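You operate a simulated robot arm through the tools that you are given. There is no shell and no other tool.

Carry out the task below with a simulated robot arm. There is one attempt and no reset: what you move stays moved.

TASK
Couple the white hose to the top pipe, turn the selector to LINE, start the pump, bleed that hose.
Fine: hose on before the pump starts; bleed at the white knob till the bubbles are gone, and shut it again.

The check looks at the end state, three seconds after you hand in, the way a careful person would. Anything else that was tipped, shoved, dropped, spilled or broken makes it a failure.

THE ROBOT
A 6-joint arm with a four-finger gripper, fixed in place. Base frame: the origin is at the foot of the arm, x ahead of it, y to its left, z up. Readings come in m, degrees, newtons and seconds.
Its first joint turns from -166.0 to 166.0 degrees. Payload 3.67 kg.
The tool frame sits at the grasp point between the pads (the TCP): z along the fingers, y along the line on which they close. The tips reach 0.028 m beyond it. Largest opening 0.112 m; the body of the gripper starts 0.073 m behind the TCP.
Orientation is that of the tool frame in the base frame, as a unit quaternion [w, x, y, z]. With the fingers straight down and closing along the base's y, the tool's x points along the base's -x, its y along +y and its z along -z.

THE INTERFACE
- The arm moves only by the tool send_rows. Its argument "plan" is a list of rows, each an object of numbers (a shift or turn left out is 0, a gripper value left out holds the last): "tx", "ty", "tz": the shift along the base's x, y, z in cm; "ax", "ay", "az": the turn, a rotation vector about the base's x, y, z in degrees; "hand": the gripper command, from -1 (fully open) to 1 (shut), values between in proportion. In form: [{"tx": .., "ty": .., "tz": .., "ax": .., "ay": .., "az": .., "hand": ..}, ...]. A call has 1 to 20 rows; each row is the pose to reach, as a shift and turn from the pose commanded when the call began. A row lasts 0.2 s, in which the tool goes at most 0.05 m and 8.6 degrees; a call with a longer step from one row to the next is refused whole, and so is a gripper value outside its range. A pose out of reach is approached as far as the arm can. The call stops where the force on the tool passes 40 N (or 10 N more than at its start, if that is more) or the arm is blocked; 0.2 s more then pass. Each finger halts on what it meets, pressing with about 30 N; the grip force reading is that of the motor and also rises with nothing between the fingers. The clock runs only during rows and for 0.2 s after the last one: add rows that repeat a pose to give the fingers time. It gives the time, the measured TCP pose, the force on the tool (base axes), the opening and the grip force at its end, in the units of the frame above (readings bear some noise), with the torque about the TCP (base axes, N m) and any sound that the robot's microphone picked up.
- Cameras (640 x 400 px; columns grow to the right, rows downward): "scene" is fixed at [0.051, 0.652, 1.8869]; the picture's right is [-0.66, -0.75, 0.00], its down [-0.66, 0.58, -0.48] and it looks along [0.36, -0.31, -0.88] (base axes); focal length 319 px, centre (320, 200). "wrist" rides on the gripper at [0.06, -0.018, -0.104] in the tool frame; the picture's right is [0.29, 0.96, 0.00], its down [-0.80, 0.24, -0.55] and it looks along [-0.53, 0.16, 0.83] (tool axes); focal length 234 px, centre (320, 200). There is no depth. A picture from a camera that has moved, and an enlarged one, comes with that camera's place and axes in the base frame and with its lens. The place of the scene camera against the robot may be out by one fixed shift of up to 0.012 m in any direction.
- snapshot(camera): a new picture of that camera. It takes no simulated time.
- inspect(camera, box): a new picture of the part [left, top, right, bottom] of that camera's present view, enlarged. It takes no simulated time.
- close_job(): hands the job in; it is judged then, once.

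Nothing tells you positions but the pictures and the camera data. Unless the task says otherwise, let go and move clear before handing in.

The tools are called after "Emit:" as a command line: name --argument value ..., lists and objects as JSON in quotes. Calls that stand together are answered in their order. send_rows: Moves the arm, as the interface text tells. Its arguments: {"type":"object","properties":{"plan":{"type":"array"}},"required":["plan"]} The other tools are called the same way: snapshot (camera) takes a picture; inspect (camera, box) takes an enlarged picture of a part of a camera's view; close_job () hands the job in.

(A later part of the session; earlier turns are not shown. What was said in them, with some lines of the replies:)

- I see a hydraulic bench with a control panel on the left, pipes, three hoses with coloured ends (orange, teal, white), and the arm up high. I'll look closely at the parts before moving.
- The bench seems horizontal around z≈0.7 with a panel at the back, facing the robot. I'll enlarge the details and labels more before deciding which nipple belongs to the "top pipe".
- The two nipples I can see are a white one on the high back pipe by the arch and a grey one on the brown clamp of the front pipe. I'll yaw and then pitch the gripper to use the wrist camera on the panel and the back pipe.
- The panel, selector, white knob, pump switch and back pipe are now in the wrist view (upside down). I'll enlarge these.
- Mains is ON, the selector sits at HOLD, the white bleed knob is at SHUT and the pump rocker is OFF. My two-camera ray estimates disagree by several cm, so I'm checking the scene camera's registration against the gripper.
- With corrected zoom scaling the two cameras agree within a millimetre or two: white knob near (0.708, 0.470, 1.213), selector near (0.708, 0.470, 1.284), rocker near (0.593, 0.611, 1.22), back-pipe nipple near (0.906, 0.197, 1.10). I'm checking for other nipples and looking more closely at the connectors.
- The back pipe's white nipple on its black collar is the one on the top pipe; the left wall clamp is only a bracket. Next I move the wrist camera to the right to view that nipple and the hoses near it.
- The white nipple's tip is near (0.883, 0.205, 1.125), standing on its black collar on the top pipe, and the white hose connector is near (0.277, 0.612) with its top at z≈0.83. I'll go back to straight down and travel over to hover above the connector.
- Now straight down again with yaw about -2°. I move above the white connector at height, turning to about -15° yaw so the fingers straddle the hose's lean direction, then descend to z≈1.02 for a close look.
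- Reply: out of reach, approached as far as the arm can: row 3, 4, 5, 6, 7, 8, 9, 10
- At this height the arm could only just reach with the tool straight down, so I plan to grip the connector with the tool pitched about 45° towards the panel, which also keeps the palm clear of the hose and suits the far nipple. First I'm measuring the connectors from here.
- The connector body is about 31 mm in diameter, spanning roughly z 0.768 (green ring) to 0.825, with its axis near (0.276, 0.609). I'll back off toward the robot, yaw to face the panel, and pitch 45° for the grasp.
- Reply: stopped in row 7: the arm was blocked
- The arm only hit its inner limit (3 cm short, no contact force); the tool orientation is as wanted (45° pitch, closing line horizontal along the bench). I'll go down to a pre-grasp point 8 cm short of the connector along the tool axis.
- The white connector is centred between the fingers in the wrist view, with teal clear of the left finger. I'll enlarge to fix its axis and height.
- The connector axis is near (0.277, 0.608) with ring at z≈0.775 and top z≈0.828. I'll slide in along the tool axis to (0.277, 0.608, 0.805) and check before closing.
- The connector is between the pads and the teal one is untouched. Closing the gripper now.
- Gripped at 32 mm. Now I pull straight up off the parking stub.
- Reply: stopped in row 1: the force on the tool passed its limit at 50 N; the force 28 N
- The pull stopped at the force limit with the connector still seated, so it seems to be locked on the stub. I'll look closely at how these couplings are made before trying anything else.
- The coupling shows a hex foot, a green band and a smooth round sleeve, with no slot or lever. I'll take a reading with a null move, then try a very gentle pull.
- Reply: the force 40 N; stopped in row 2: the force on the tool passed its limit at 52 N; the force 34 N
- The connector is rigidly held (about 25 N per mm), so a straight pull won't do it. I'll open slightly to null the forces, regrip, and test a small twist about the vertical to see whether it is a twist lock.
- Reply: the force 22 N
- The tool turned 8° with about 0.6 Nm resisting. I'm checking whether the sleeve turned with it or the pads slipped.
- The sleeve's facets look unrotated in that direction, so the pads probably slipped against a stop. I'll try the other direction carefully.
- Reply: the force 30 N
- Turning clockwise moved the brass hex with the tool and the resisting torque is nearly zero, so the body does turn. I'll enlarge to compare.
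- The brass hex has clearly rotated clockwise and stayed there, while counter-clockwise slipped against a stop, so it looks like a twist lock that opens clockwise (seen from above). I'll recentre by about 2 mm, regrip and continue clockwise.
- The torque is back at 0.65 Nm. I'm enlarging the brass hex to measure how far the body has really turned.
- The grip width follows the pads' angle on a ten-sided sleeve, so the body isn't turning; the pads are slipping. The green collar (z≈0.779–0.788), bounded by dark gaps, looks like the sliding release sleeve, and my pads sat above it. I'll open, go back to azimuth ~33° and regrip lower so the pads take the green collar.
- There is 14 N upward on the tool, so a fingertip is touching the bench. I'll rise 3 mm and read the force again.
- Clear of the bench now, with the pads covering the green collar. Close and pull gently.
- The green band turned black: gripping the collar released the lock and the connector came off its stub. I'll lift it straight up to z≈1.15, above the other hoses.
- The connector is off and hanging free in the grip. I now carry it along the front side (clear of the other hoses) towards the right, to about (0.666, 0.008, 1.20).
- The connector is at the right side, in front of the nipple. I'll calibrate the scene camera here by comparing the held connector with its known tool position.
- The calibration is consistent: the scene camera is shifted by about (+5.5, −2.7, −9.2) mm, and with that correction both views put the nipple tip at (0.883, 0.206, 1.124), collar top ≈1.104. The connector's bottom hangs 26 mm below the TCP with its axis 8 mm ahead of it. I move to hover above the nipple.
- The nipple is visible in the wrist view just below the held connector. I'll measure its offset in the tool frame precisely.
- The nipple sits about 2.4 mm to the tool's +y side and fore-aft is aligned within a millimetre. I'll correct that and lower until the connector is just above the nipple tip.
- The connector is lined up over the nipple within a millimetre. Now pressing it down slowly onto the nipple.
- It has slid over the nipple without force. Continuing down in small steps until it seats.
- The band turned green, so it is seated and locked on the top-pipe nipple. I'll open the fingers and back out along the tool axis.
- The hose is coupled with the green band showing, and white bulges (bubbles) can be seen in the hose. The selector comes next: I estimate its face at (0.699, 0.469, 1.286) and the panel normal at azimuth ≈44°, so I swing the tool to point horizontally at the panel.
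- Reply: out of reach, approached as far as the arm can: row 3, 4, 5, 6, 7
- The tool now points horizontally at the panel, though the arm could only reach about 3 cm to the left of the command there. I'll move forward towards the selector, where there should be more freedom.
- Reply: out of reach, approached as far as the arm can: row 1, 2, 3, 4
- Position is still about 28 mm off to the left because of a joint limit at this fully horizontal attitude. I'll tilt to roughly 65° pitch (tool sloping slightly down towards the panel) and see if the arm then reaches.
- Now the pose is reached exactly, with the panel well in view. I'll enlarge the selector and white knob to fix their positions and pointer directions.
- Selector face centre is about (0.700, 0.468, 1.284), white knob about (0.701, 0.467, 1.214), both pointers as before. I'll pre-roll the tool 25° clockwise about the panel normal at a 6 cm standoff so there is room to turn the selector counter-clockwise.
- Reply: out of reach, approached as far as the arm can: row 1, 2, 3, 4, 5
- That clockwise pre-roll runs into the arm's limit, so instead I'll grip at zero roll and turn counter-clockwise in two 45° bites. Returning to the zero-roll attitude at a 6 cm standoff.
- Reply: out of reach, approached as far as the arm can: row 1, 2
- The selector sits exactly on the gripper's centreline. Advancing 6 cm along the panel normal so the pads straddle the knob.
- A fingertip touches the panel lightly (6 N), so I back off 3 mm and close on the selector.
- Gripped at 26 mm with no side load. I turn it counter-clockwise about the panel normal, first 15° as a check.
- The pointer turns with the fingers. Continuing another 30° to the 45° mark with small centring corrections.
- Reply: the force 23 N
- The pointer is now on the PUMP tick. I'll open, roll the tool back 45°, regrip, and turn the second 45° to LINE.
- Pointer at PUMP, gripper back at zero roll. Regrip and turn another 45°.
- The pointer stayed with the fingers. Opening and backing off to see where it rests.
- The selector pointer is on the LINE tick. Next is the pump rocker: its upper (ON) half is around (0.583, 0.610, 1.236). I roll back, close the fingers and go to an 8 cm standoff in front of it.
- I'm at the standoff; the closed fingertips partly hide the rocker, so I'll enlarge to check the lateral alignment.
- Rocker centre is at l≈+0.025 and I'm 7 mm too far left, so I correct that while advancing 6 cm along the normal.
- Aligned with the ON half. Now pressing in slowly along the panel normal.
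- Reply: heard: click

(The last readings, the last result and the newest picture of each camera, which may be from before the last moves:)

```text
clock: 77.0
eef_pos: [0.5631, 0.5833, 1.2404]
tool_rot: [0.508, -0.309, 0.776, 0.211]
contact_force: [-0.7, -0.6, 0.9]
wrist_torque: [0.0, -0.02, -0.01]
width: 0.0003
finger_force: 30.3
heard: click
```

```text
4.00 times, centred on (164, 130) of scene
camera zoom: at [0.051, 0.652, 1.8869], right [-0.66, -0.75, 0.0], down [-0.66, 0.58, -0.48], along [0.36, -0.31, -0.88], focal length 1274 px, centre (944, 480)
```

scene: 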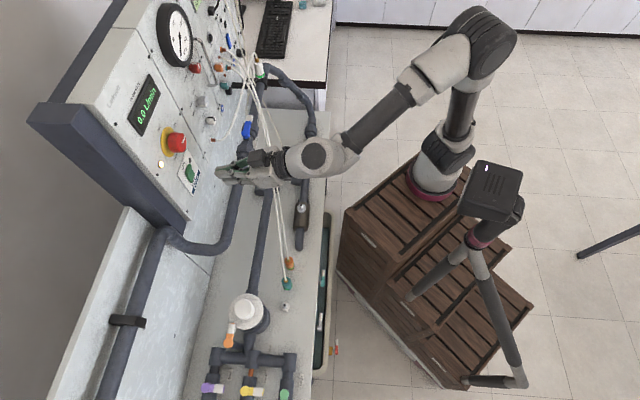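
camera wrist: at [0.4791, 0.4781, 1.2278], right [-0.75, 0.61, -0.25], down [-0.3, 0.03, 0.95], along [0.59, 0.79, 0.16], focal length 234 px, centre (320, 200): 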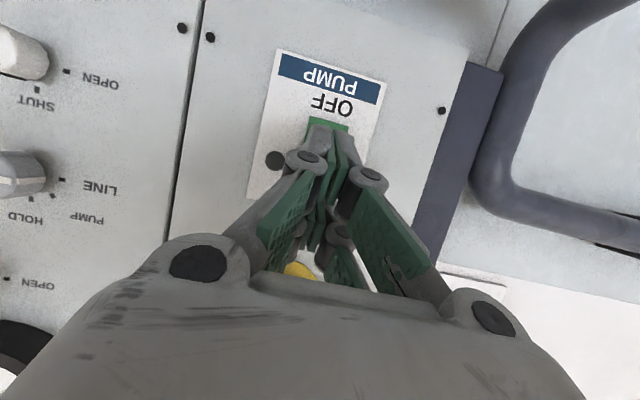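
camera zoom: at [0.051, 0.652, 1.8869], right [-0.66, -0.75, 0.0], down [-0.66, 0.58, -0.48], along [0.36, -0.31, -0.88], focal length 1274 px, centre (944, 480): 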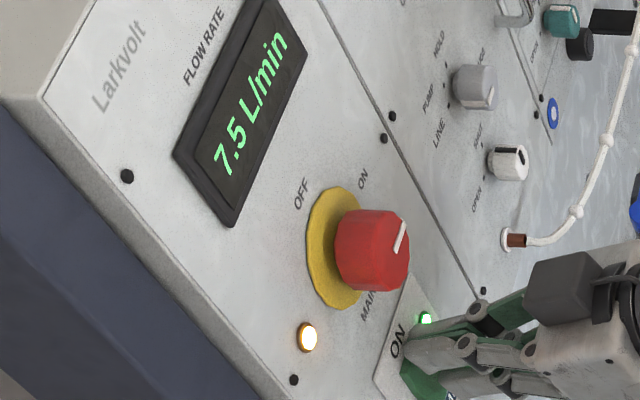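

Click heard, flow reads 7.5 L/min and the pump lamp is green. I back off and move to a standoff in front of the white bleed knob, opening the fingers again on the way.

Emit:
send_rows --plan '[{"tx": -1.5, "ty": -1.5}, {"tx": -4, "ty": -3.9}, {"tx": -5.7, "ty": -5.6}, {"tx": -3.5, "ty": -7.5, "hand": 0.3}, {"tx": -0.5, "ty": -10, "tz": -0.6, "hand": -0.05}, {"tx": 2.5, "ty": -12.8, "tz": -1.2}, {"tx": 5.3, "ty": -15.3, "tz": -1.8}, {"tx": 7.95, "ty": -17.2, "tz": -1.9}, {"tx": 7.95, "ty": -17.2, "tz": -1.9}]'

Emit:
snapshot --camera "wrist"

Emit:
inspect --camera "wrist" --box '[240, 110, 400, 210]'

Emit:
inspect --camera "wrist" --box '[160, 0, 420, 162]'

```text
clock: 79.0
eef_pos: [0.642, 0.4113, 1.2211]
tool_rot: [0.508, -0.308, 0.777, 0.21]
contact_force: [0.0, 0.5, 0.0]
wrist_torque: [-0.02, 0.02, -0.01]
width: 0.0588
finger_force: 0.1
```

```text
taken
camera wrist: at [0.5673, 0.3149, 1.2072], right [-0.75, 0.62, -0.25], down [-0.3, 0.03, 0.95], along [0.6, 0.79, 0.16], focal length 234 px, centre (320, 200)
```

wrist: 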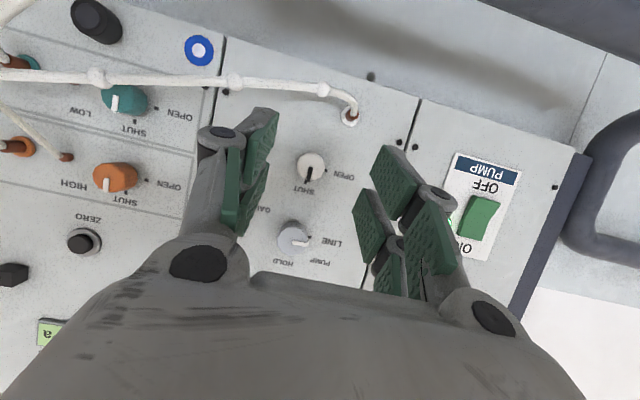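

```text
4.00 times, centred on (320, 160) of wrist
camera zoom: at [0.5673, 0.3149, 1.2072], right [-0.75, 0.62, -0.25], down [-0.3, 0.03, 0.95], along [0.6, 0.79, 0.16], focal length 937 px, centre (320, 360)
```

zoom: 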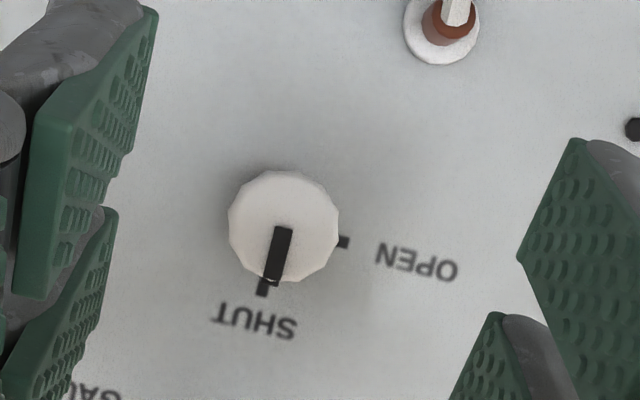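

```text
2.46 times, centred on (290, 81) of wrist
camera zoom: at [0.5673, 0.3149, 1.2072], right [-0.75, 0.62, -0.25], down [-0.3, 0.03, 0.95], along [0.6, 0.79, 0.16], focal length 576 px, centre (394, 493)
```

zoom: 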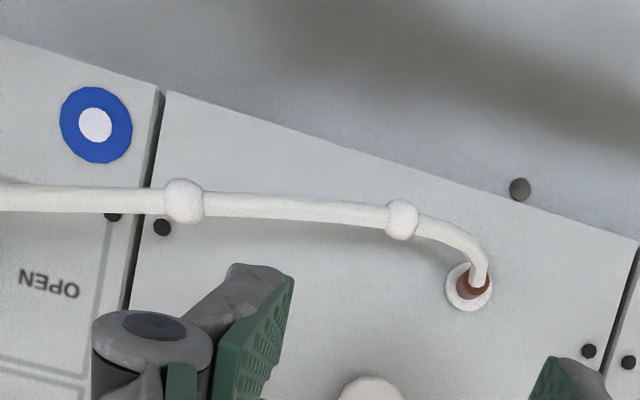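

The white knob is centred on the gripper axis and the hose stays clear below. Advancing to straddle it.

Emit:
send_rows --plan '[{"tx": 1, "ty": 0.98}, {"tx": 2, "ty": 1.95}, {"tx": 3, "ty": 2.93}, {"tx": 4, "ty": 3.9}, {"tx": 4.95, "ty": 4.83}, {"tx": 4.95, "ty": 4.83}]'

Emit:
send_rows --plan '[{"hand": 0.2}, {"hand": 0.5}, {"hand": 1}, {"hand": 1}]'

Emit:
snapshot --camera "wrist"

Emit:
inspect --camera "wrist" --box '[230, 110, 410, 222]'

```text
clock: 80.4
eef_pos: [0.692, 0.4593, 1.2227]
tool_rot: [0.509, -0.308, 0.776, 0.21]
contact_force: [-0.7, 0.3, -0.6]
wrist_torque: [-0.02, -0.01, -0.03]
width: 0.0592
finger_force: 0.1
```

```text
clock: 81.4
eef_pos: [0.6919, 0.4596, 1.2218]
tool_rot: [0.509, -0.308, 0.776, 0.21]
contact_force: [6.5, -4.6, -0.2]
wrist_torque: [-0.09, -0.19, 0.12]
width: 0.0223
finger_force: 44.5
```

```text
taken
camera wrist: at [0.6182, 0.3631, 1.2086], right [-0.75, 0.61, -0.25], down [-0.3, 0.03, 0.95], along [0.59, 0.79, 0.16], focal length 234 px, centre (320, 200)
```

wrist: 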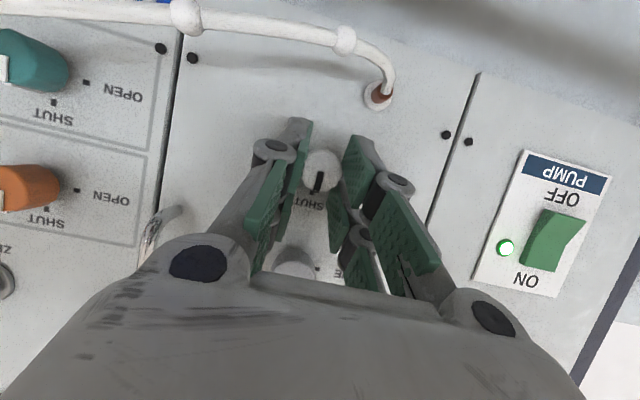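

```text
3.56 times, centred on (320, 166) of wrist
camera zoom: at [0.6182, 0.3631, 1.2086], right [-0.75, 0.61, -0.25], down [-0.3, 0.03, 0.95], along [0.59, 0.79, 0.16], focal length 833 px, centre (320, 321)
```

zoom: 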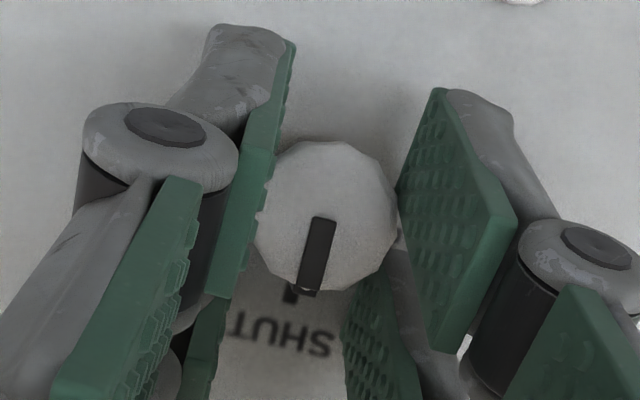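

Gripped at 22 mm. Turning the bleed knob 45° counter-clockwise.

Emit:
send_rows --plan '[{"tx": -0.078, "ty": 0.08, "tz": -0.007, "ax": -5.4, "ay": -5.2}, {"tx": -0.156, "ty": 0.16, "tz": -0.029, "ax": -10.7, "ay": -10.5}, {"tx": -0.23, "ty": 0.235, "tz": -0.065, "ax": -16.1, "ay": -15.7}, {"tx": -0.3, "ty": 0.308, "tz": -0.115, "ax": -21.5, "ay": -21}, {"tx": -0.366, "ty": 0.375, "tz": -0.178, "ax": -26.8, "ay": -26.2}, {"tx": -0.425, "ty": 0.435, "tz": -0.252, "ax": -32.2, "ay": -31.4}, {"tx": -0.425, "ty": 0.435, "tz": -0.252, "ax": -32.2, "ay": -31.4}]'

Emit:
snapshot --camera "wrist"

Emit:
inspect --camera "wrist" --box '[230, 110, 410, 222]'

Emit:
inspect --camera "scene" --box '[196, 50, 292, 150]'

```text
clock: 83.0
eef_pos: [0.6882, 0.4636, 1.2181]
tool_rot: [0.592, -0.481, 0.639, -0.099]
contact_force: [-0.2, -4.7, -2.0]
wrist_torque: [-0.34, 0.31, -0.07]
width: 0.0221
finger_force: 45.8
```

```text
taken
camera wrist: at [0.6177, 0.3634, 1.2222], right [-0.43, 0.28, -0.86], down [-0.72, 0.46, 0.51], along [0.54, 0.84, 0.01], focal length 234 px, centre (320, 200)
```

wrist: 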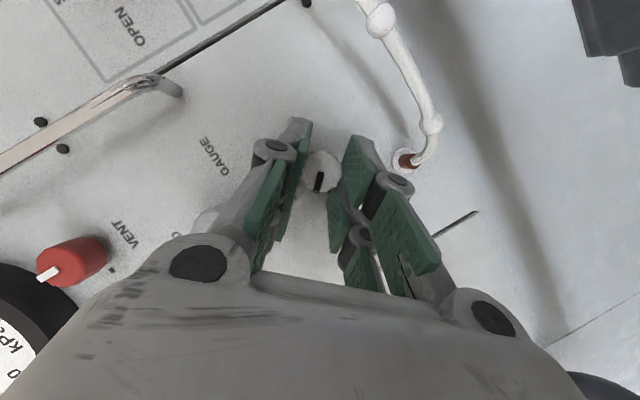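

```text
3.56 times, centred on (320, 166) of wrist
camera zoom: at [0.6177, 0.3634, 1.2222], right [-0.43, 0.28, -0.86], down [-0.72, 0.46, 0.51], along [0.54, 0.84, 0.01], focal length 833 px, centre (320, 321)
```

zoom: 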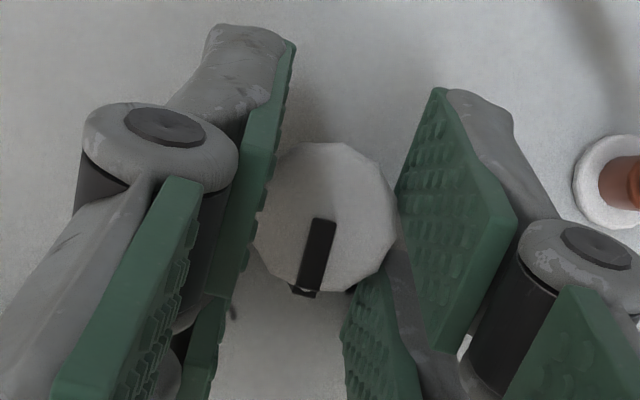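

```text
4.00 times, centred on (244, 100) of scene
camera zoom: at [0.051, 0.652, 1.8869], right [-0.66, -0.75, 0.0], down [-0.66, 0.58, -0.48], along [0.36, -0.31, -0.88], focal length 1274 px, centre (624, 600)
```

zoom: 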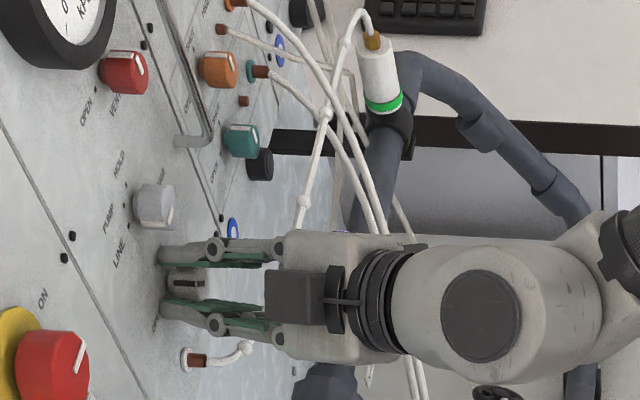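

The knob turned 45° with the gripper and the port's hose stays clear. I'll open only slightly (to 30 mm, to keep away from the hose), roll back 45°, regrip and finish the turn to OPEN.

Emit:
send_rows --plan '[{"hand": 0.46}, {"hand": 0.46}, {"hand": 0.46}]'

Emit:
send_rows --plan '[{"tx": 0.059, "ty": -0.06, "tz": 0.074, "ax": 5.4, "ay": 5.2}, {"tx": 0.125, "ty": -0.127, "tz": 0.137, "ax": 10.7, "ay": 10.5}, {"tx": 0.195, "ty": -0.2, "tz": 0.187, "ax": 16.1, "ay": 15.7}, {"tx": 0.269, "ty": -0.275, "tz": 0.223, "ax": 21.5, "ay": 21}, {"tx": 0.347, "ty": -0.355, "tz": 0.245, "ax": 26.8, "ay": 26.2}, {"tx": 0.425, "ty": -0.435, "tz": 0.252, "ax": 32.2, "ay": 31.4}, {"tx": 0.425, "ty": -0.435, "tz": 0.252, "ax": 32.2, "ay": 31.4}]'

Emit:
inspect --camera "wrist" --box '[230, 110, 410, 222]'

Emit:
snapshot --camera "wrist"

```text
clock: 83.8
eef_pos: [0.6882, 0.4628, 1.2196]
tool_rot: [0.592, -0.482, 0.638, -0.1]
contact_force: [0.4, -0.1, 0.4]
wrist_torque: [-0.01, 0.0, 0.0]
width: 0.0305
finger_force: 0.1
```

```text
clock: 85.4
eef_pos: [0.6925, 0.4595, 1.2212]
tool_rot: [0.508, -0.309, 0.776, 0.211]
contact_force: [-4.8, -2.3, -1.7]
wrist_torque: [-0.03, -0.07, 0.16]
width: 0.0313
finger_force: 1.3
```

```text
3.56 times, centred on (320, 166) of wrist
camera zoom: at [0.6185, 0.3632, 1.2088], right [-0.75, 0.61, -0.25], down [-0.3, 0.03, 0.95], along [0.59, 0.79, 0.16], focal length 833 px, centre (320, 321)
```

zoom: 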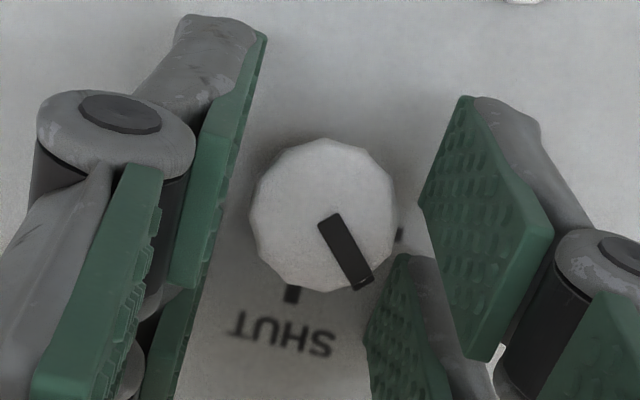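

```text
taken
camera wrist: at [0.6185, 0.3632, 1.2088], right [-0.75, 0.61, -0.25], down [-0.3, 0.03, 0.95], along [0.59, 0.79, 0.16], focal length 234 px, centre (320, 200)
```

wrist: 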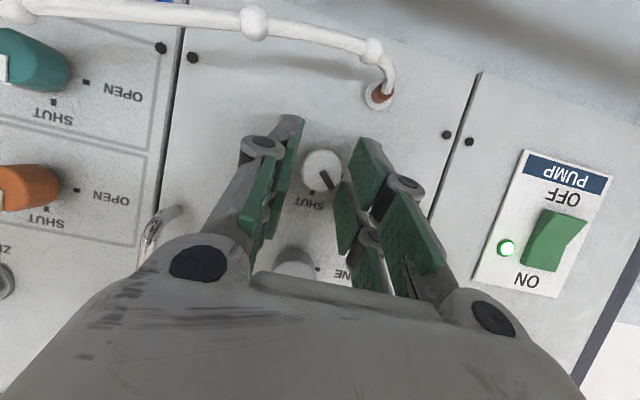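

The pointer is half way and the bubbles have already started to move along the hose. Regrip (1 mm back from the panel) and turn on to OPEN.

Emit:
send_rows --plan '[{"tx": -0.1, "ty": -0.1, "hand": 0.46}, {"tx": -0.1, "ty": -0.1, "hand": 0.7}, {"tx": -0.1, "ty": -0.1, "hand": 1}, {"tx": -0.1, "ty": -0.1, "hand": 1}]'

Emit:
send_rows --plan '[{"tx": -0.078, "ty": 0.08, "tz": -0.007, "ax": -5.4, "ay": -5.2}, {"tx": -0.156, "ty": 0.16, "tz": -0.029, "ax": -10.7, "ay": -10.5}, {"tx": -0.23, "ty": 0.235, "tz": -0.065, "ax": -16.1, "ay": -15.7}, {"tx": -0.3, "ty": 0.308, "tz": -0.115, "ax": -21.5, "ay": -21}, {"tx": -0.366, "ty": 0.375, "tz": -0.178, "ax": -26.8, "ay": -26.2}, {"tx": -0.425, "ty": 0.435, "tz": -0.252, "ax": -32.2, "ay": -31.4}, {"tx": -0.425, "ty": 0.435, "tz": -0.252, "ax": -32.2, "ay": -31.4}]'

Emit:
inspect --camera "wrist" --box '[230, 110, 410, 222]'

Emit:
inspect --camera "scene" --box '[196, 50, 292, 150]'

```text
clock: 86.4
eef_pos: [0.6913, 0.4584, 1.2222]
tool_rot: [0.509, -0.308, 0.776, 0.21]
contact_force: [2.9, 2.4, 2.7]
wrist_torque: [-0.01, -0.01, 0.06]
width: 0.0227
finger_force: 45.0
```

```text
clock: 88.0
eef_pos: [0.6867, 0.464, 1.2192]
tool_rot: [0.593, -0.482, 0.638, -0.1]
contact_force: [1.4, 2.3, 12.6]
wrist_torque: [-0.08, -0.04, 0.28]
width: 0.0225
finger_force: 45.2
```

```text
3.56 times, centred on (320, 166) of wrist
camera zoom: at [0.6169, 0.3631, 1.2226], right [-0.43, 0.28, -0.86], down [-0.72, 0.46, 0.51], along [0.54, 0.84, 0.01], focal length 833 px, centre (320, 321)
```

zoom: 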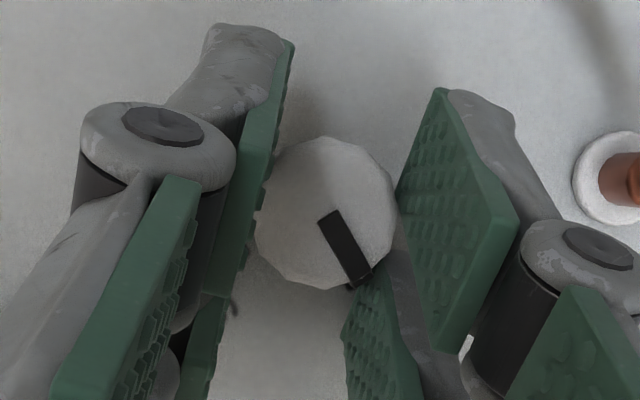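

```text
4.00 times, centred on (244, 100) of scene
camera zoom: at [0.051, 0.652, 1.8869], right [-0.66, -0.75, 0.0], down [-0.66, 0.58, -0.48], along [0.36, -0.31, -0.88], focal length 1274 px, centre (624, 600)
```

zoom: 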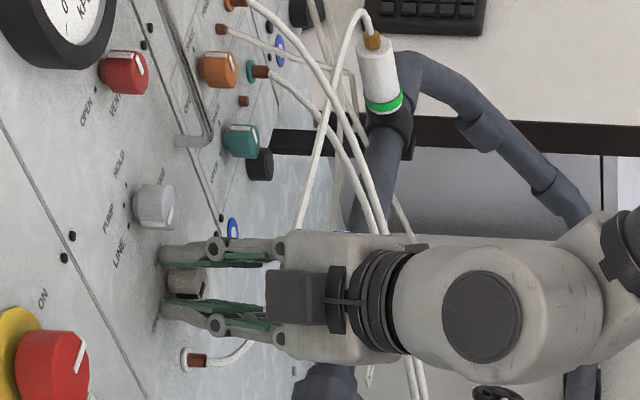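

The pointer is at OPEN and the visible hose no longer shows bulges. I'll hold a few seconds and check every section of the hose.

Emit:
send_rows --plan '[{"tz": 0}, {"tz": 0}, {"tz": 0}, {"tz": 0}, {"tz": 0}, {"tz": 0}, {"tz": 0}, {"tz": 0}, {"tz": 0}, {"tz": 0}, {"tz": 0}, {"tz": 0}, {"tz": 0}, {"tz": 0}, {"tz": 0}]'

Emit:
snapshot --camera "wrist"

Emit:
inspect --camera "wrist" --box '[320, 0, 480, 180]'

Emit:
inspect --camera "scene" --box '[230, 45, 294, 110]'

Emit:
inspect --camera "scene" --box '[200, 120, 280, 170]'

```text
clock: 91.2
eef_pos: [0.6876, 0.4635, 1.2202]
tool_rot: [0.593, -0.481, 0.639, -0.1]
contact_force: [-0.6, 4.4, 14.3]
wrist_torque: [0.1, -0.2, 0.25]
width: 0.0228
finger_force: 44.6
```

```text
taken
camera wrist: at [0.6169, 0.3631, 1.2225], right [-0.43, 0.28, -0.86], down [-0.72, 0.46, 0.51], along [0.54, 0.84, 0.01], focal length 234 px, centre (320, 200)
```

wrist: 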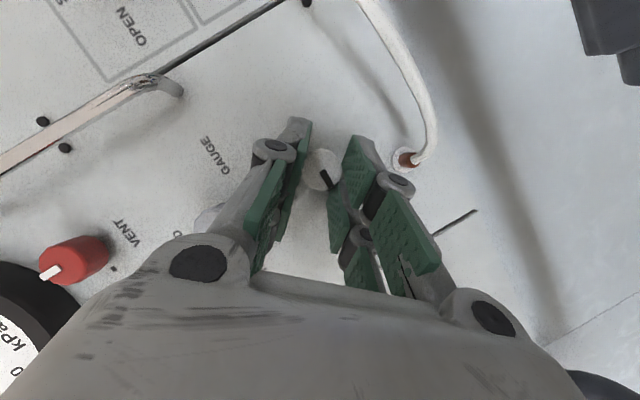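

```text
2.22 times, centred on (400, 90) of wrist
camera zoom: at [0.6169, 0.3631, 1.2225], right [-0.43, 0.28, -0.86], down [-0.72, 0.46, 0.51], along [0.54, 0.84, 0.01], focal length 520 px, centre (142, 444)
```

zoom: 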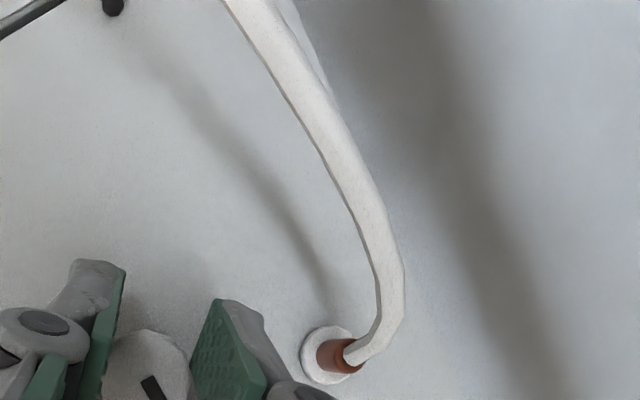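

```text
6.15 times, centred on (262, 78) of scene
camera zoom: at [0.051, 0.652, 1.8869], right [-0.66, -0.75, 0.0], down [-0.66, 0.58, -0.48], along [0.36, -0.31, -0.88], focal length 1961 px, centre (677, 954)
```

zoom: 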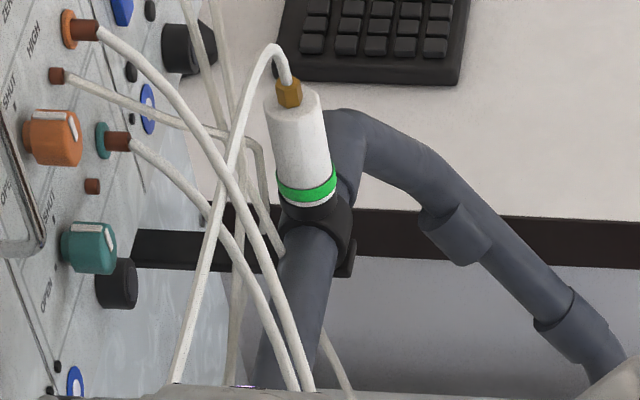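

```text
8.00 times, centred on (240, 145) of scene
camera zoom: at [0.051, 0.652, 1.8869], right [-0.66, -0.75, 0.0], down [-0.66, 0.58, -0.48], along [0.36, -0.31, -0.88], focal length 2549 px, centre (960, 640)
```

zoom: 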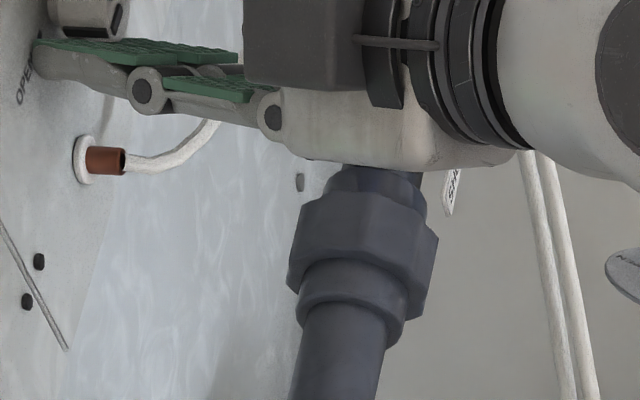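

The hose is clear of bubbles along its whole visible length. Now I shut the knob: first 45° clockwise with the present grip.

Emit:
send_rows --plan '[{"tx": 0.059, "ty": -0.06, "tz": 0.074, "ax": 5.4, "ay": 5.2}, {"tx": 0.125, "ty": -0.127, "tz": 0.137, "ax": 10.7, "ay": 10.5}, {"tx": 0.195, "ty": -0.2, "tz": 0.187, "ax": 16.1, "ay": 15.7}, {"tx": 0.269, "ty": -0.275, "tz": 0.223, "ax": 21.5, "ay": 21}, {"tx": 0.347, "ty": -0.355, "tz": 0.245, "ax": 26.8, "ay": 26.2}, {"tx": 0.425, "ty": -0.435, "tz": 0.252, "ax": 32.2, "ay": 31.4}, {"tx": 0.425, "ty": -0.435, "tz": 0.252, "ax": 32.2, "ay": 31.4}]'

Emit:
send_rows --plan '[{"hand": 0.46}, {"hand": 0.46}, {"hand": 0.46}]'

Emit:
inspect --camera "wrist" --box '[230, 110, 410, 222]'

Emit:
snapshot --camera "wrist"

```text
clock: 92.8
eef_pos: [0.692, 0.459, 1.222]
tool_rot: [0.508, -0.308, 0.777, 0.21]
contact_force: [-6.5, -3.9, 11.9]
wrist_torque: [-0.36, 0.35, 0.66]
width: 0.0228
finger_force: 44.9
```

```text
clock: 93.6
eef_pos: [0.6931, 0.458, 1.2213]
tool_rot: [0.508, -0.308, 0.777, 0.209]
contact_force: [0.1, -0.3, -0.4]
wrist_torque: [-0.01, 0.02, 0.02]
width: 0.0302
finger_force: 0.1
```

```text
3.56 times, centred on (320, 166) of wrist
camera zoom: at [0.618, 0.3628, 1.2082], right [-0.75, 0.61, -0.25], down [-0.3, 0.03, 0.95], along [0.59, 0.79, 0.16], focal length 833 px, centre (320, 321)
```

zoom: 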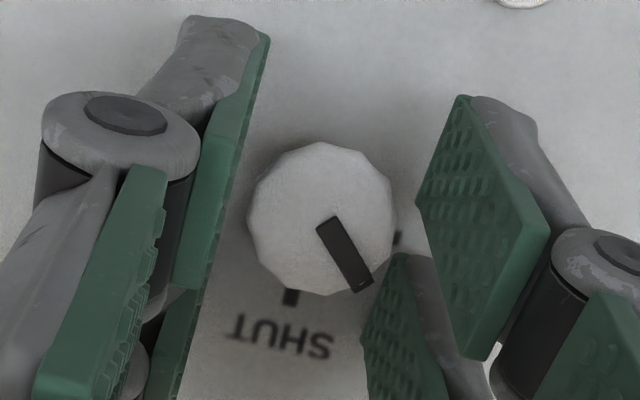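

```text
taken
camera wrist: at [0.618, 0.3628, 1.2082], right [-0.75, 0.61, -0.25], down [-0.3, 0.03, 0.95], along [0.59, 0.79, 0.16], focal length 234 px, centre (320, 200)
```

wrist: 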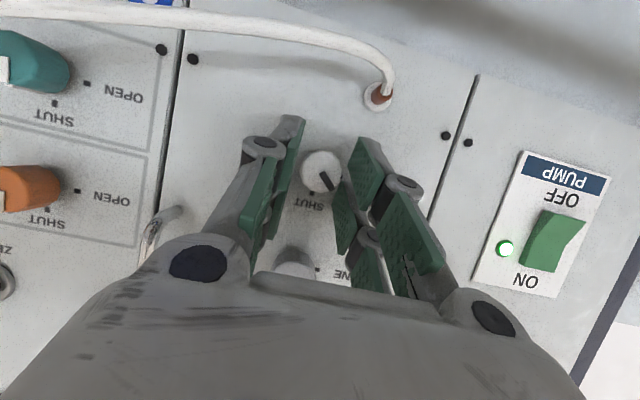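

Half way back and the hose is clean. I roll the open fingers to −45°, regrip and turn the last 45° to SHUT.

Emit:
send_rows --plan '[{"tx": -0.078, "ty": 0.08, "tz": -0.007, "ax": -5.4, "ay": -5.2}, {"tx": -0.156, "ty": 0.16, "tz": -0.029, "ax": -10.7, "ay": -10.5}, {"tx": -0.23, "ty": 0.235, "tz": -0.065, "ax": -16.1, "ay": -15.7}, {"tx": -0.3, "ty": 0.308, "tz": -0.115, "ax": -21.5, "ay": -21}, {"tx": -0.366, "ty": 0.375, "tz": -0.178, "ax": -26.8, "ay": -26.2}, {"tx": -0.425, "ty": 0.435, "tz": -0.252, "ax": -32.2, "ay": -31.4}, {"tx": -0.425, "ty": 0.435, "tz": -0.252, "ax": -32.2, "ay": -31.4}]'

Emit:
send_rows --plan '[{"hand": 0.7}, {"hand": 1}, {"hand": 1}]'

Emit:
inspect --camera "wrist" --box '[230, 110, 410, 222]'

```text
clock: 95.2
eef_pos: [0.6882, 0.4633, 1.2189]
tool_rot: [0.592, -0.481, 0.638, -0.1]
contact_force: [-0.1, 1.1, -0.2]
wrist_torque: [-0.01, 0.01, 0.04]
width: 0.0303
finger_force: 0.1
```

```text
clock: 96.0
eef_pos: [0.6885, 0.4634, 1.2193]
tool_rot: [0.593, -0.481, 0.639, -0.099]
contact_force: [1.8, -1.1, 2.7]
wrist_torque: [-0.19, 0.18, 0.07]
width: 0.022
finger_force: 44.8
```

```text
3.56 times, centred on (320, 166) of wrist
camera zoom: at [0.6173, 0.363, 1.222], right [-0.43, 0.28, -0.86], down [-0.72, 0.46, 0.51], along [0.54, 0.84, 0.01], focal length 833 px, centre (320, 321)
```

zoom: 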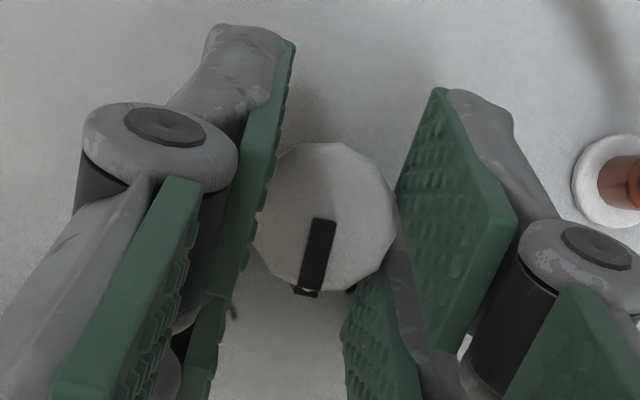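

Gripped again with the pointer at the half-way mark. Turning 45° clockwise to SHUT.

Emit:
send_rows --plan '[{"tx": 0.059, "ty": -0.06, "tz": 0.074, "ax": 5.4, "ay": 5.2}, {"tx": 0.125, "ty": -0.127, "tz": 0.137, "ax": 10.7, "ay": 10.5}, {"tx": 0.195, "ty": -0.2, "tz": 0.187, "ax": 16.1, "ay": 15.7}, {"tx": 0.269, "ty": -0.275, "tz": 0.223, "ax": 21.5, "ay": 21}, {"tx": 0.347, "ty": -0.355, "tz": 0.245, "ax": 26.8, "ay": 26.2}, {"tx": 0.425, "ty": -0.435, "tz": 0.252, "ax": 32.2, "ay": 31.4}, {"tx": 0.425, "ty": -0.435, "tz": 0.252, "ax": 33, "ay": 32.2}]'

Emit:
inspect --camera "wrist" --box '[230, 110, 410, 222]'

```text
clock: 97.6
eef_pos: [0.6923, 0.46, 1.2207]
tool_rot: [0.506, -0.301, 0.78, 0.214]
contact_force: [3.6, -9.0, -1.6]
wrist_torque: [-0.33, -0.07, 0.43]
width: 0.0223
finger_force: 44.3
```

```text
3.56 times, centred on (320, 166) of wrist
camera zoom: at [0.6168, 0.3632, 1.2082], right [-0.75, 0.62, -0.24], down [-0.28, 0.02, 0.96], along [0.6, 0.78, 0.16], focal length 833 px, centre (320, 321)
```

zoom: 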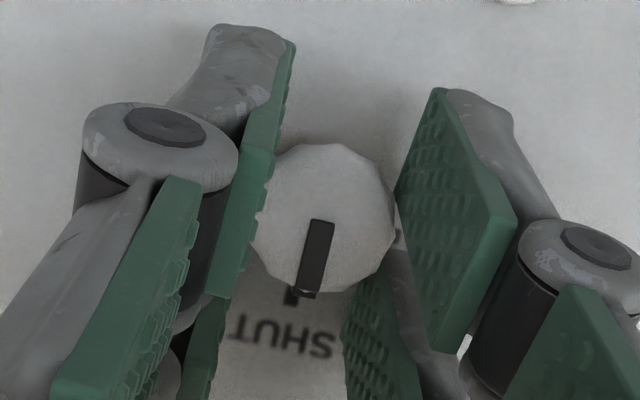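

The pointer is back on the SHUT tick. I'll release, back straight out and check all the controls.

Emit:
send_rows --plan '[{"hand": 0.46}, {"hand": 0.2}, {"hand": -0.05}, {"hand": -0.05}]'

Emit:
send_rows --plan '[{"tx": -0.8, "ty": -0.8}, {"tx": -2.2, "ty": -2.15}, {"tx": -4.5, "ty": -4.4}, {"tx": -7.5, "ty": -7.3}, {"tx": -9.5, "ty": -9.3}, {"tx": -9.5, "ty": -9.3}]'

Emit:
snapshot --camera "wrist"

Emit:
inspect --camera "wrist" --box '[240, 90, 400, 190]'

Emit:
inspect --camera "scene" --box '[100, 60, 260, 160]'

```text
clock: 98.6
eef_pos: [0.6921, 0.4601, 1.2216]
tool_rot: [0.506, -0.302, 0.779, 0.215]
contact_force: [1.1, 0.2, -0.5]
wrist_torque: [-0.04, 0.0, 0.01]
width: 0.0587
finger_force: 0.2
```

```text
clock: 100.0
eef_pos: [0.5947, 0.366, 1.2241]
tool_rot: [0.506, -0.301, 0.779, 0.215]
contact_force: [-0.4, -0.2, -1.0]
wrist_torque: [0.03, -0.01, 0.02]
width: 0.0589
finger_force: 0.0
out of reach, approached as far as the arm can: row 1, 3, 4
```

```text
taken
camera wrist: at [0.5201, 0.2691, 1.2107], right [-0.75, 0.62, -0.24], down [-0.29, 0.02, 0.96], along [0.6, 0.78, 0.16], focal length 234 px, centre (320, 200)
```

wrist: 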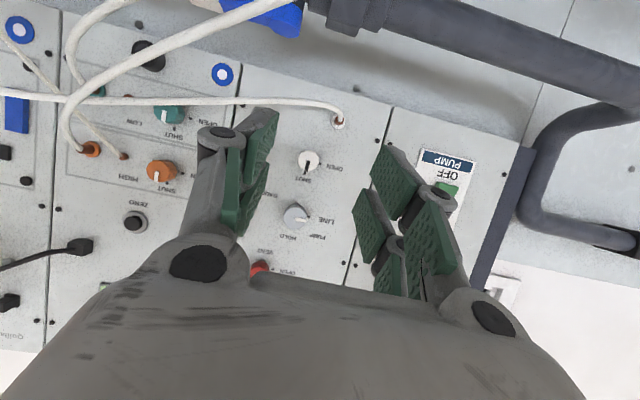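

```text
4.00 times, centred on (320, 140) of wrist
camera zoom: at [0.5201, 0.2691, 1.2107], right [-0.75, 0.62, -0.24], down [-0.29, 0.02, 0.96], along [0.6, 0.78, 0.16], focal length 937 px, centre (320, 440)
```

zoom: 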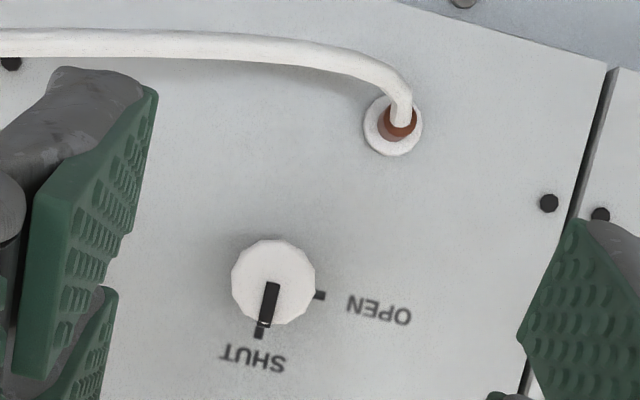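

```text
4.00 times, centred on (180, 110) of scene
camera zoom: at [0.051, 0.652, 1.8869], right [-0.66, -0.75, 0.0], down [-0.66, 0.58, -0.48], along [0.36, -0.31, -0.88], focal length 1274 px, centre (880, 560)
```

zoom: 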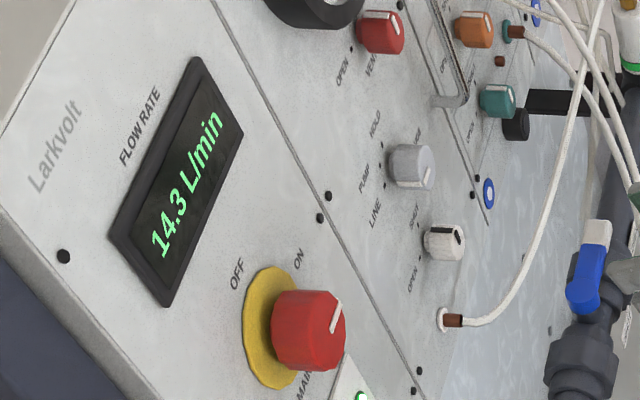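

Knob at SHUT, selector at LINE, pump lamp on with 14.3 L/min, hose clean near the port. I'll move the arm well clear and inspect everything.

Emit:
send_rows --plan '[{"tx": -2.5, "ty": -2.5, "tz": 1, "ax": -4, "ay": 4.1}, {"tx": -5, "ty": -5, "tz": 2.5, "ax": -8, "ay": 8.2}, {"tx": -7.5, "ty": -7.5, "tz": 4.5, "ax": -12, "ay": 12.3}, {"tx": -10, "ty": -10, "tz": 7, "ax": -16, "ay": 16.4}, {"tx": -12.5, "ty": -12.5, "tz": 9.5, "ax": -17.5, "ay": 17.9}, {"tx": -14, "ty": -14, "tz": 11.5, "ax": -17.5, "ay": 17.9}, {"tx": -14, "ty": -14, "tz": 11.5, "ax": -17.5, "ay": 17.9}]'

Emit:
snapshot --camera "scene"

Emit:
snapshot --camera "wrist"

Emit:
inspect --camera "scene" --box '[196, 50, 292, 150]'

Emit:
inspect --camera "scene" --box '[100, 0, 260, 100]'

Emit:
inspect --camera "scene" --box '[190, 240, 350, 340]'

```text
clock: 101.6
eef_pos: [0.4556, 0.2245, 1.3372]
tool_rot: [0.326, -0.338, 0.871, 0.142]
contact_force: [0.4, 0.0, -0.5]
wrist_torque: [0.01, 0.0, -0.01]
width: 0.0587
finger_force: 0.1
out of reach, approached as far as the arm can: row 1, 2
```

```text
taken
```

scene: 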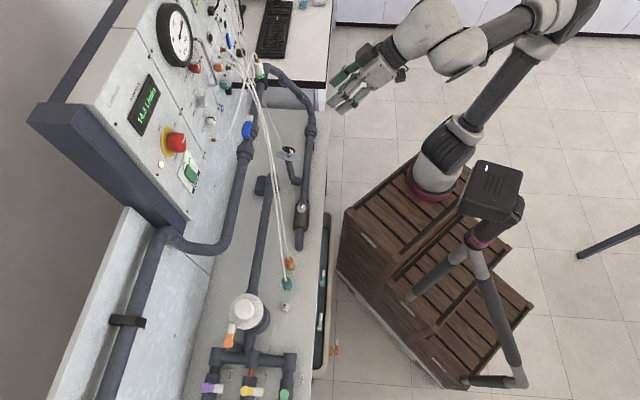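

```text
taken
camera wrist: at [0.3866, 0.1328, 1.376], right [-0.82, 0.55, -0.17], down [0.02, 0.31, 0.95], along [0.58, 0.77, -0.26], focal length 234 px, centre (320, 200)
```

wrist: 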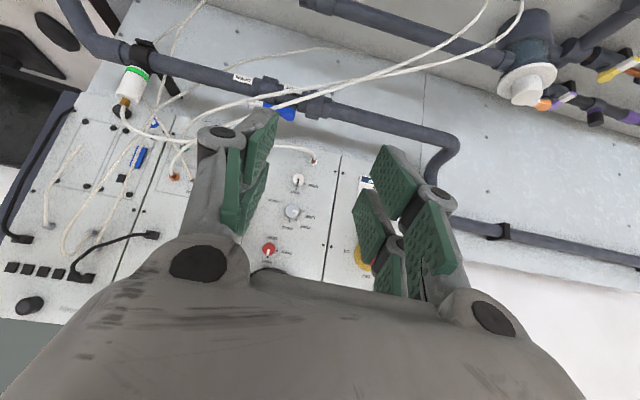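

```text
4.00 times, centred on (244, 100) of scene
camera zoom: at [0.051, 0.652, 1.8869], right [-0.66, -0.75, 0.0], down [-0.66, 0.58, -0.48], along [0.36, -0.31, -0.88], focal length 1274 px, centre (624, 600)
```

zoom: 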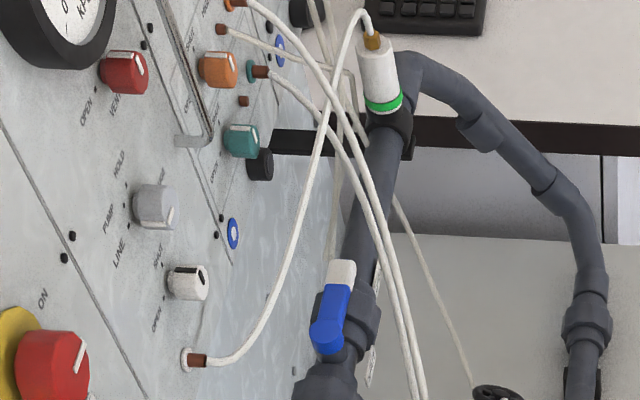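

```text
4.00 times, centred on (180, 50) of scene
camera zoom: at [0.051, 0.652, 1.8869], right [-0.66, -0.75, 0.0], down [-0.66, 0.58, -0.48], along [0.36, -0.31, -0.88], focal length 1274 px, centre (880, 800)
```

zoom: 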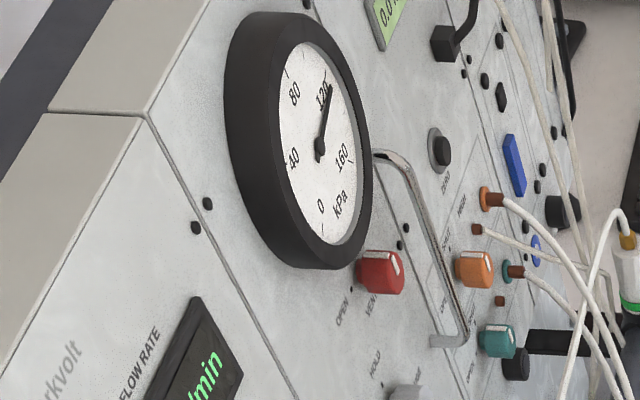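

```text
4.00 times, centred on (270, 290) of scene
camera zoom: at [0.051, 0.652, 1.8869], right [-0.66, -0.75, 0.0], down [-0.66, 0.58, -0.48], along [0.36, -0.31, -0.88], focal length 1274 px, centre (520, -160)
```

zoom: 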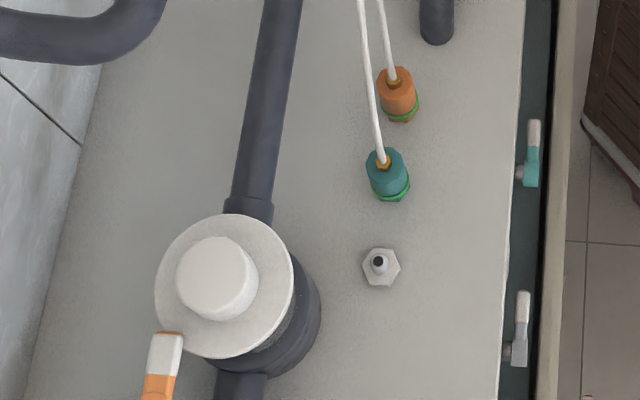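

Everything looks right: hose locked on the top pipe (green band), pressure about 120 kPa on LINE, other hoses still parked. One last close check of the hose and knobs before handing in.

Emit:
inspect --camera "wrist" --box '[90, 50, 330, 200]'

Emit:
inspect --camera "wrist" --box '[240, 140, 368, 260]'

Emit:
inspect --camera "scene" --box '[130, 70, 226, 200]'

```text
2.67 times, centred on (210, 125) of wrist
camera zoom: at [0.3866, 0.1328, 1.376], right [-0.82, 0.55, -0.17], down [0.02, 0.31, 0.95], along [0.58, 0.77, -0.26], focal length 624 px, centre (613, 400)
```

zoom: 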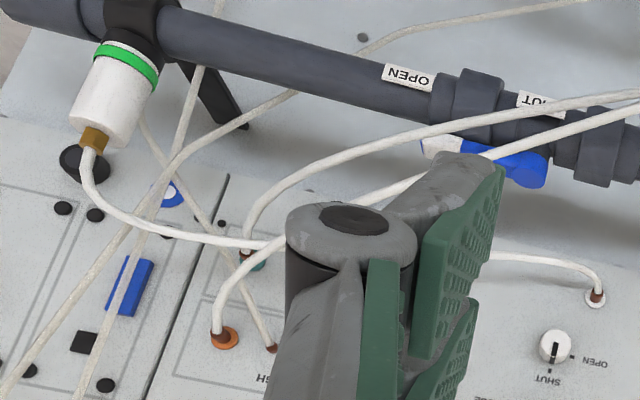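

```text
3.33 times, centred on (304, 200) of wrist
camera zoom: at [0.3866, 0.1328, 1.376], right [-0.82, 0.55, -0.17], down [0.02, 0.31, 0.95], along [0.58, 0.77, -0.26], focal length 781 px, centre (373, 200)
```

zoom: 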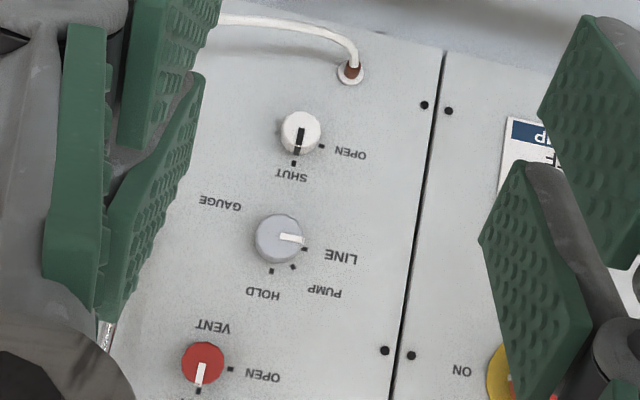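

```text
3.08 times, centred on (178, 135) of scene
camera zoom: at [0.051, 0.652, 1.8869], right [-0.66, -0.75, 0.0], down [-0.66, 0.58, -0.48], along [0.36, -0.31, -0.88], focal length 980 px, centre (757, 400)
```

zoom: 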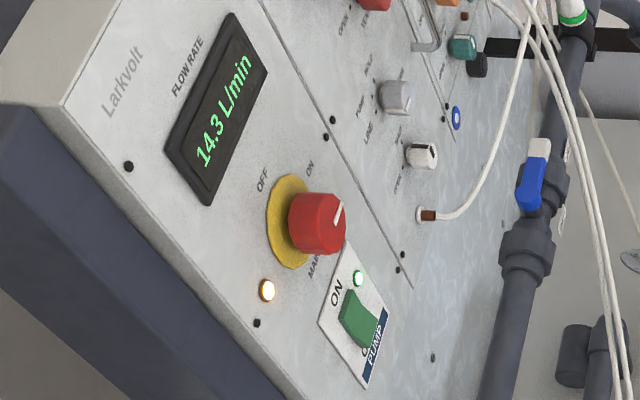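

The white hose is locked on the top pipe and has no bubbles left, the selector is at LINE, the pump is running and the white knob is at SHUT. The arm is clear and nothing else has been disturbed, so I'm handing in.

Emit:
close_job

```text
The job is handed in.
```

The job is done and handed in. The white hose is on the top pipe, the selector is at LINE, the pump is running and the hose is bled.

- **Hose:** the connector is seated on the top pipe's nipple, and its green band shows it is locked. It went on before the pump was started.
- **Selector:** the pointer is on the LINE mark.
- **Pump:** the switch clicked to ON, the pump lamp is lit, and the flow reads 14.3 L/min with about 120 kPa on the gauge.
- **Bleed:** I opened the white knob until no bubbles showed anywhere along the hose, then turned it back to SHUT.

Getting the connector off its parking stub took a few tries. It only releases when gripped by the green collar, and before I found that I pulled and twisted on the body, with force readings up to about 50 N. The connector and stub look undamaged.

The orange and teal hoses are still parked, I saw no spill on the bench, and the arm is clear of everything.
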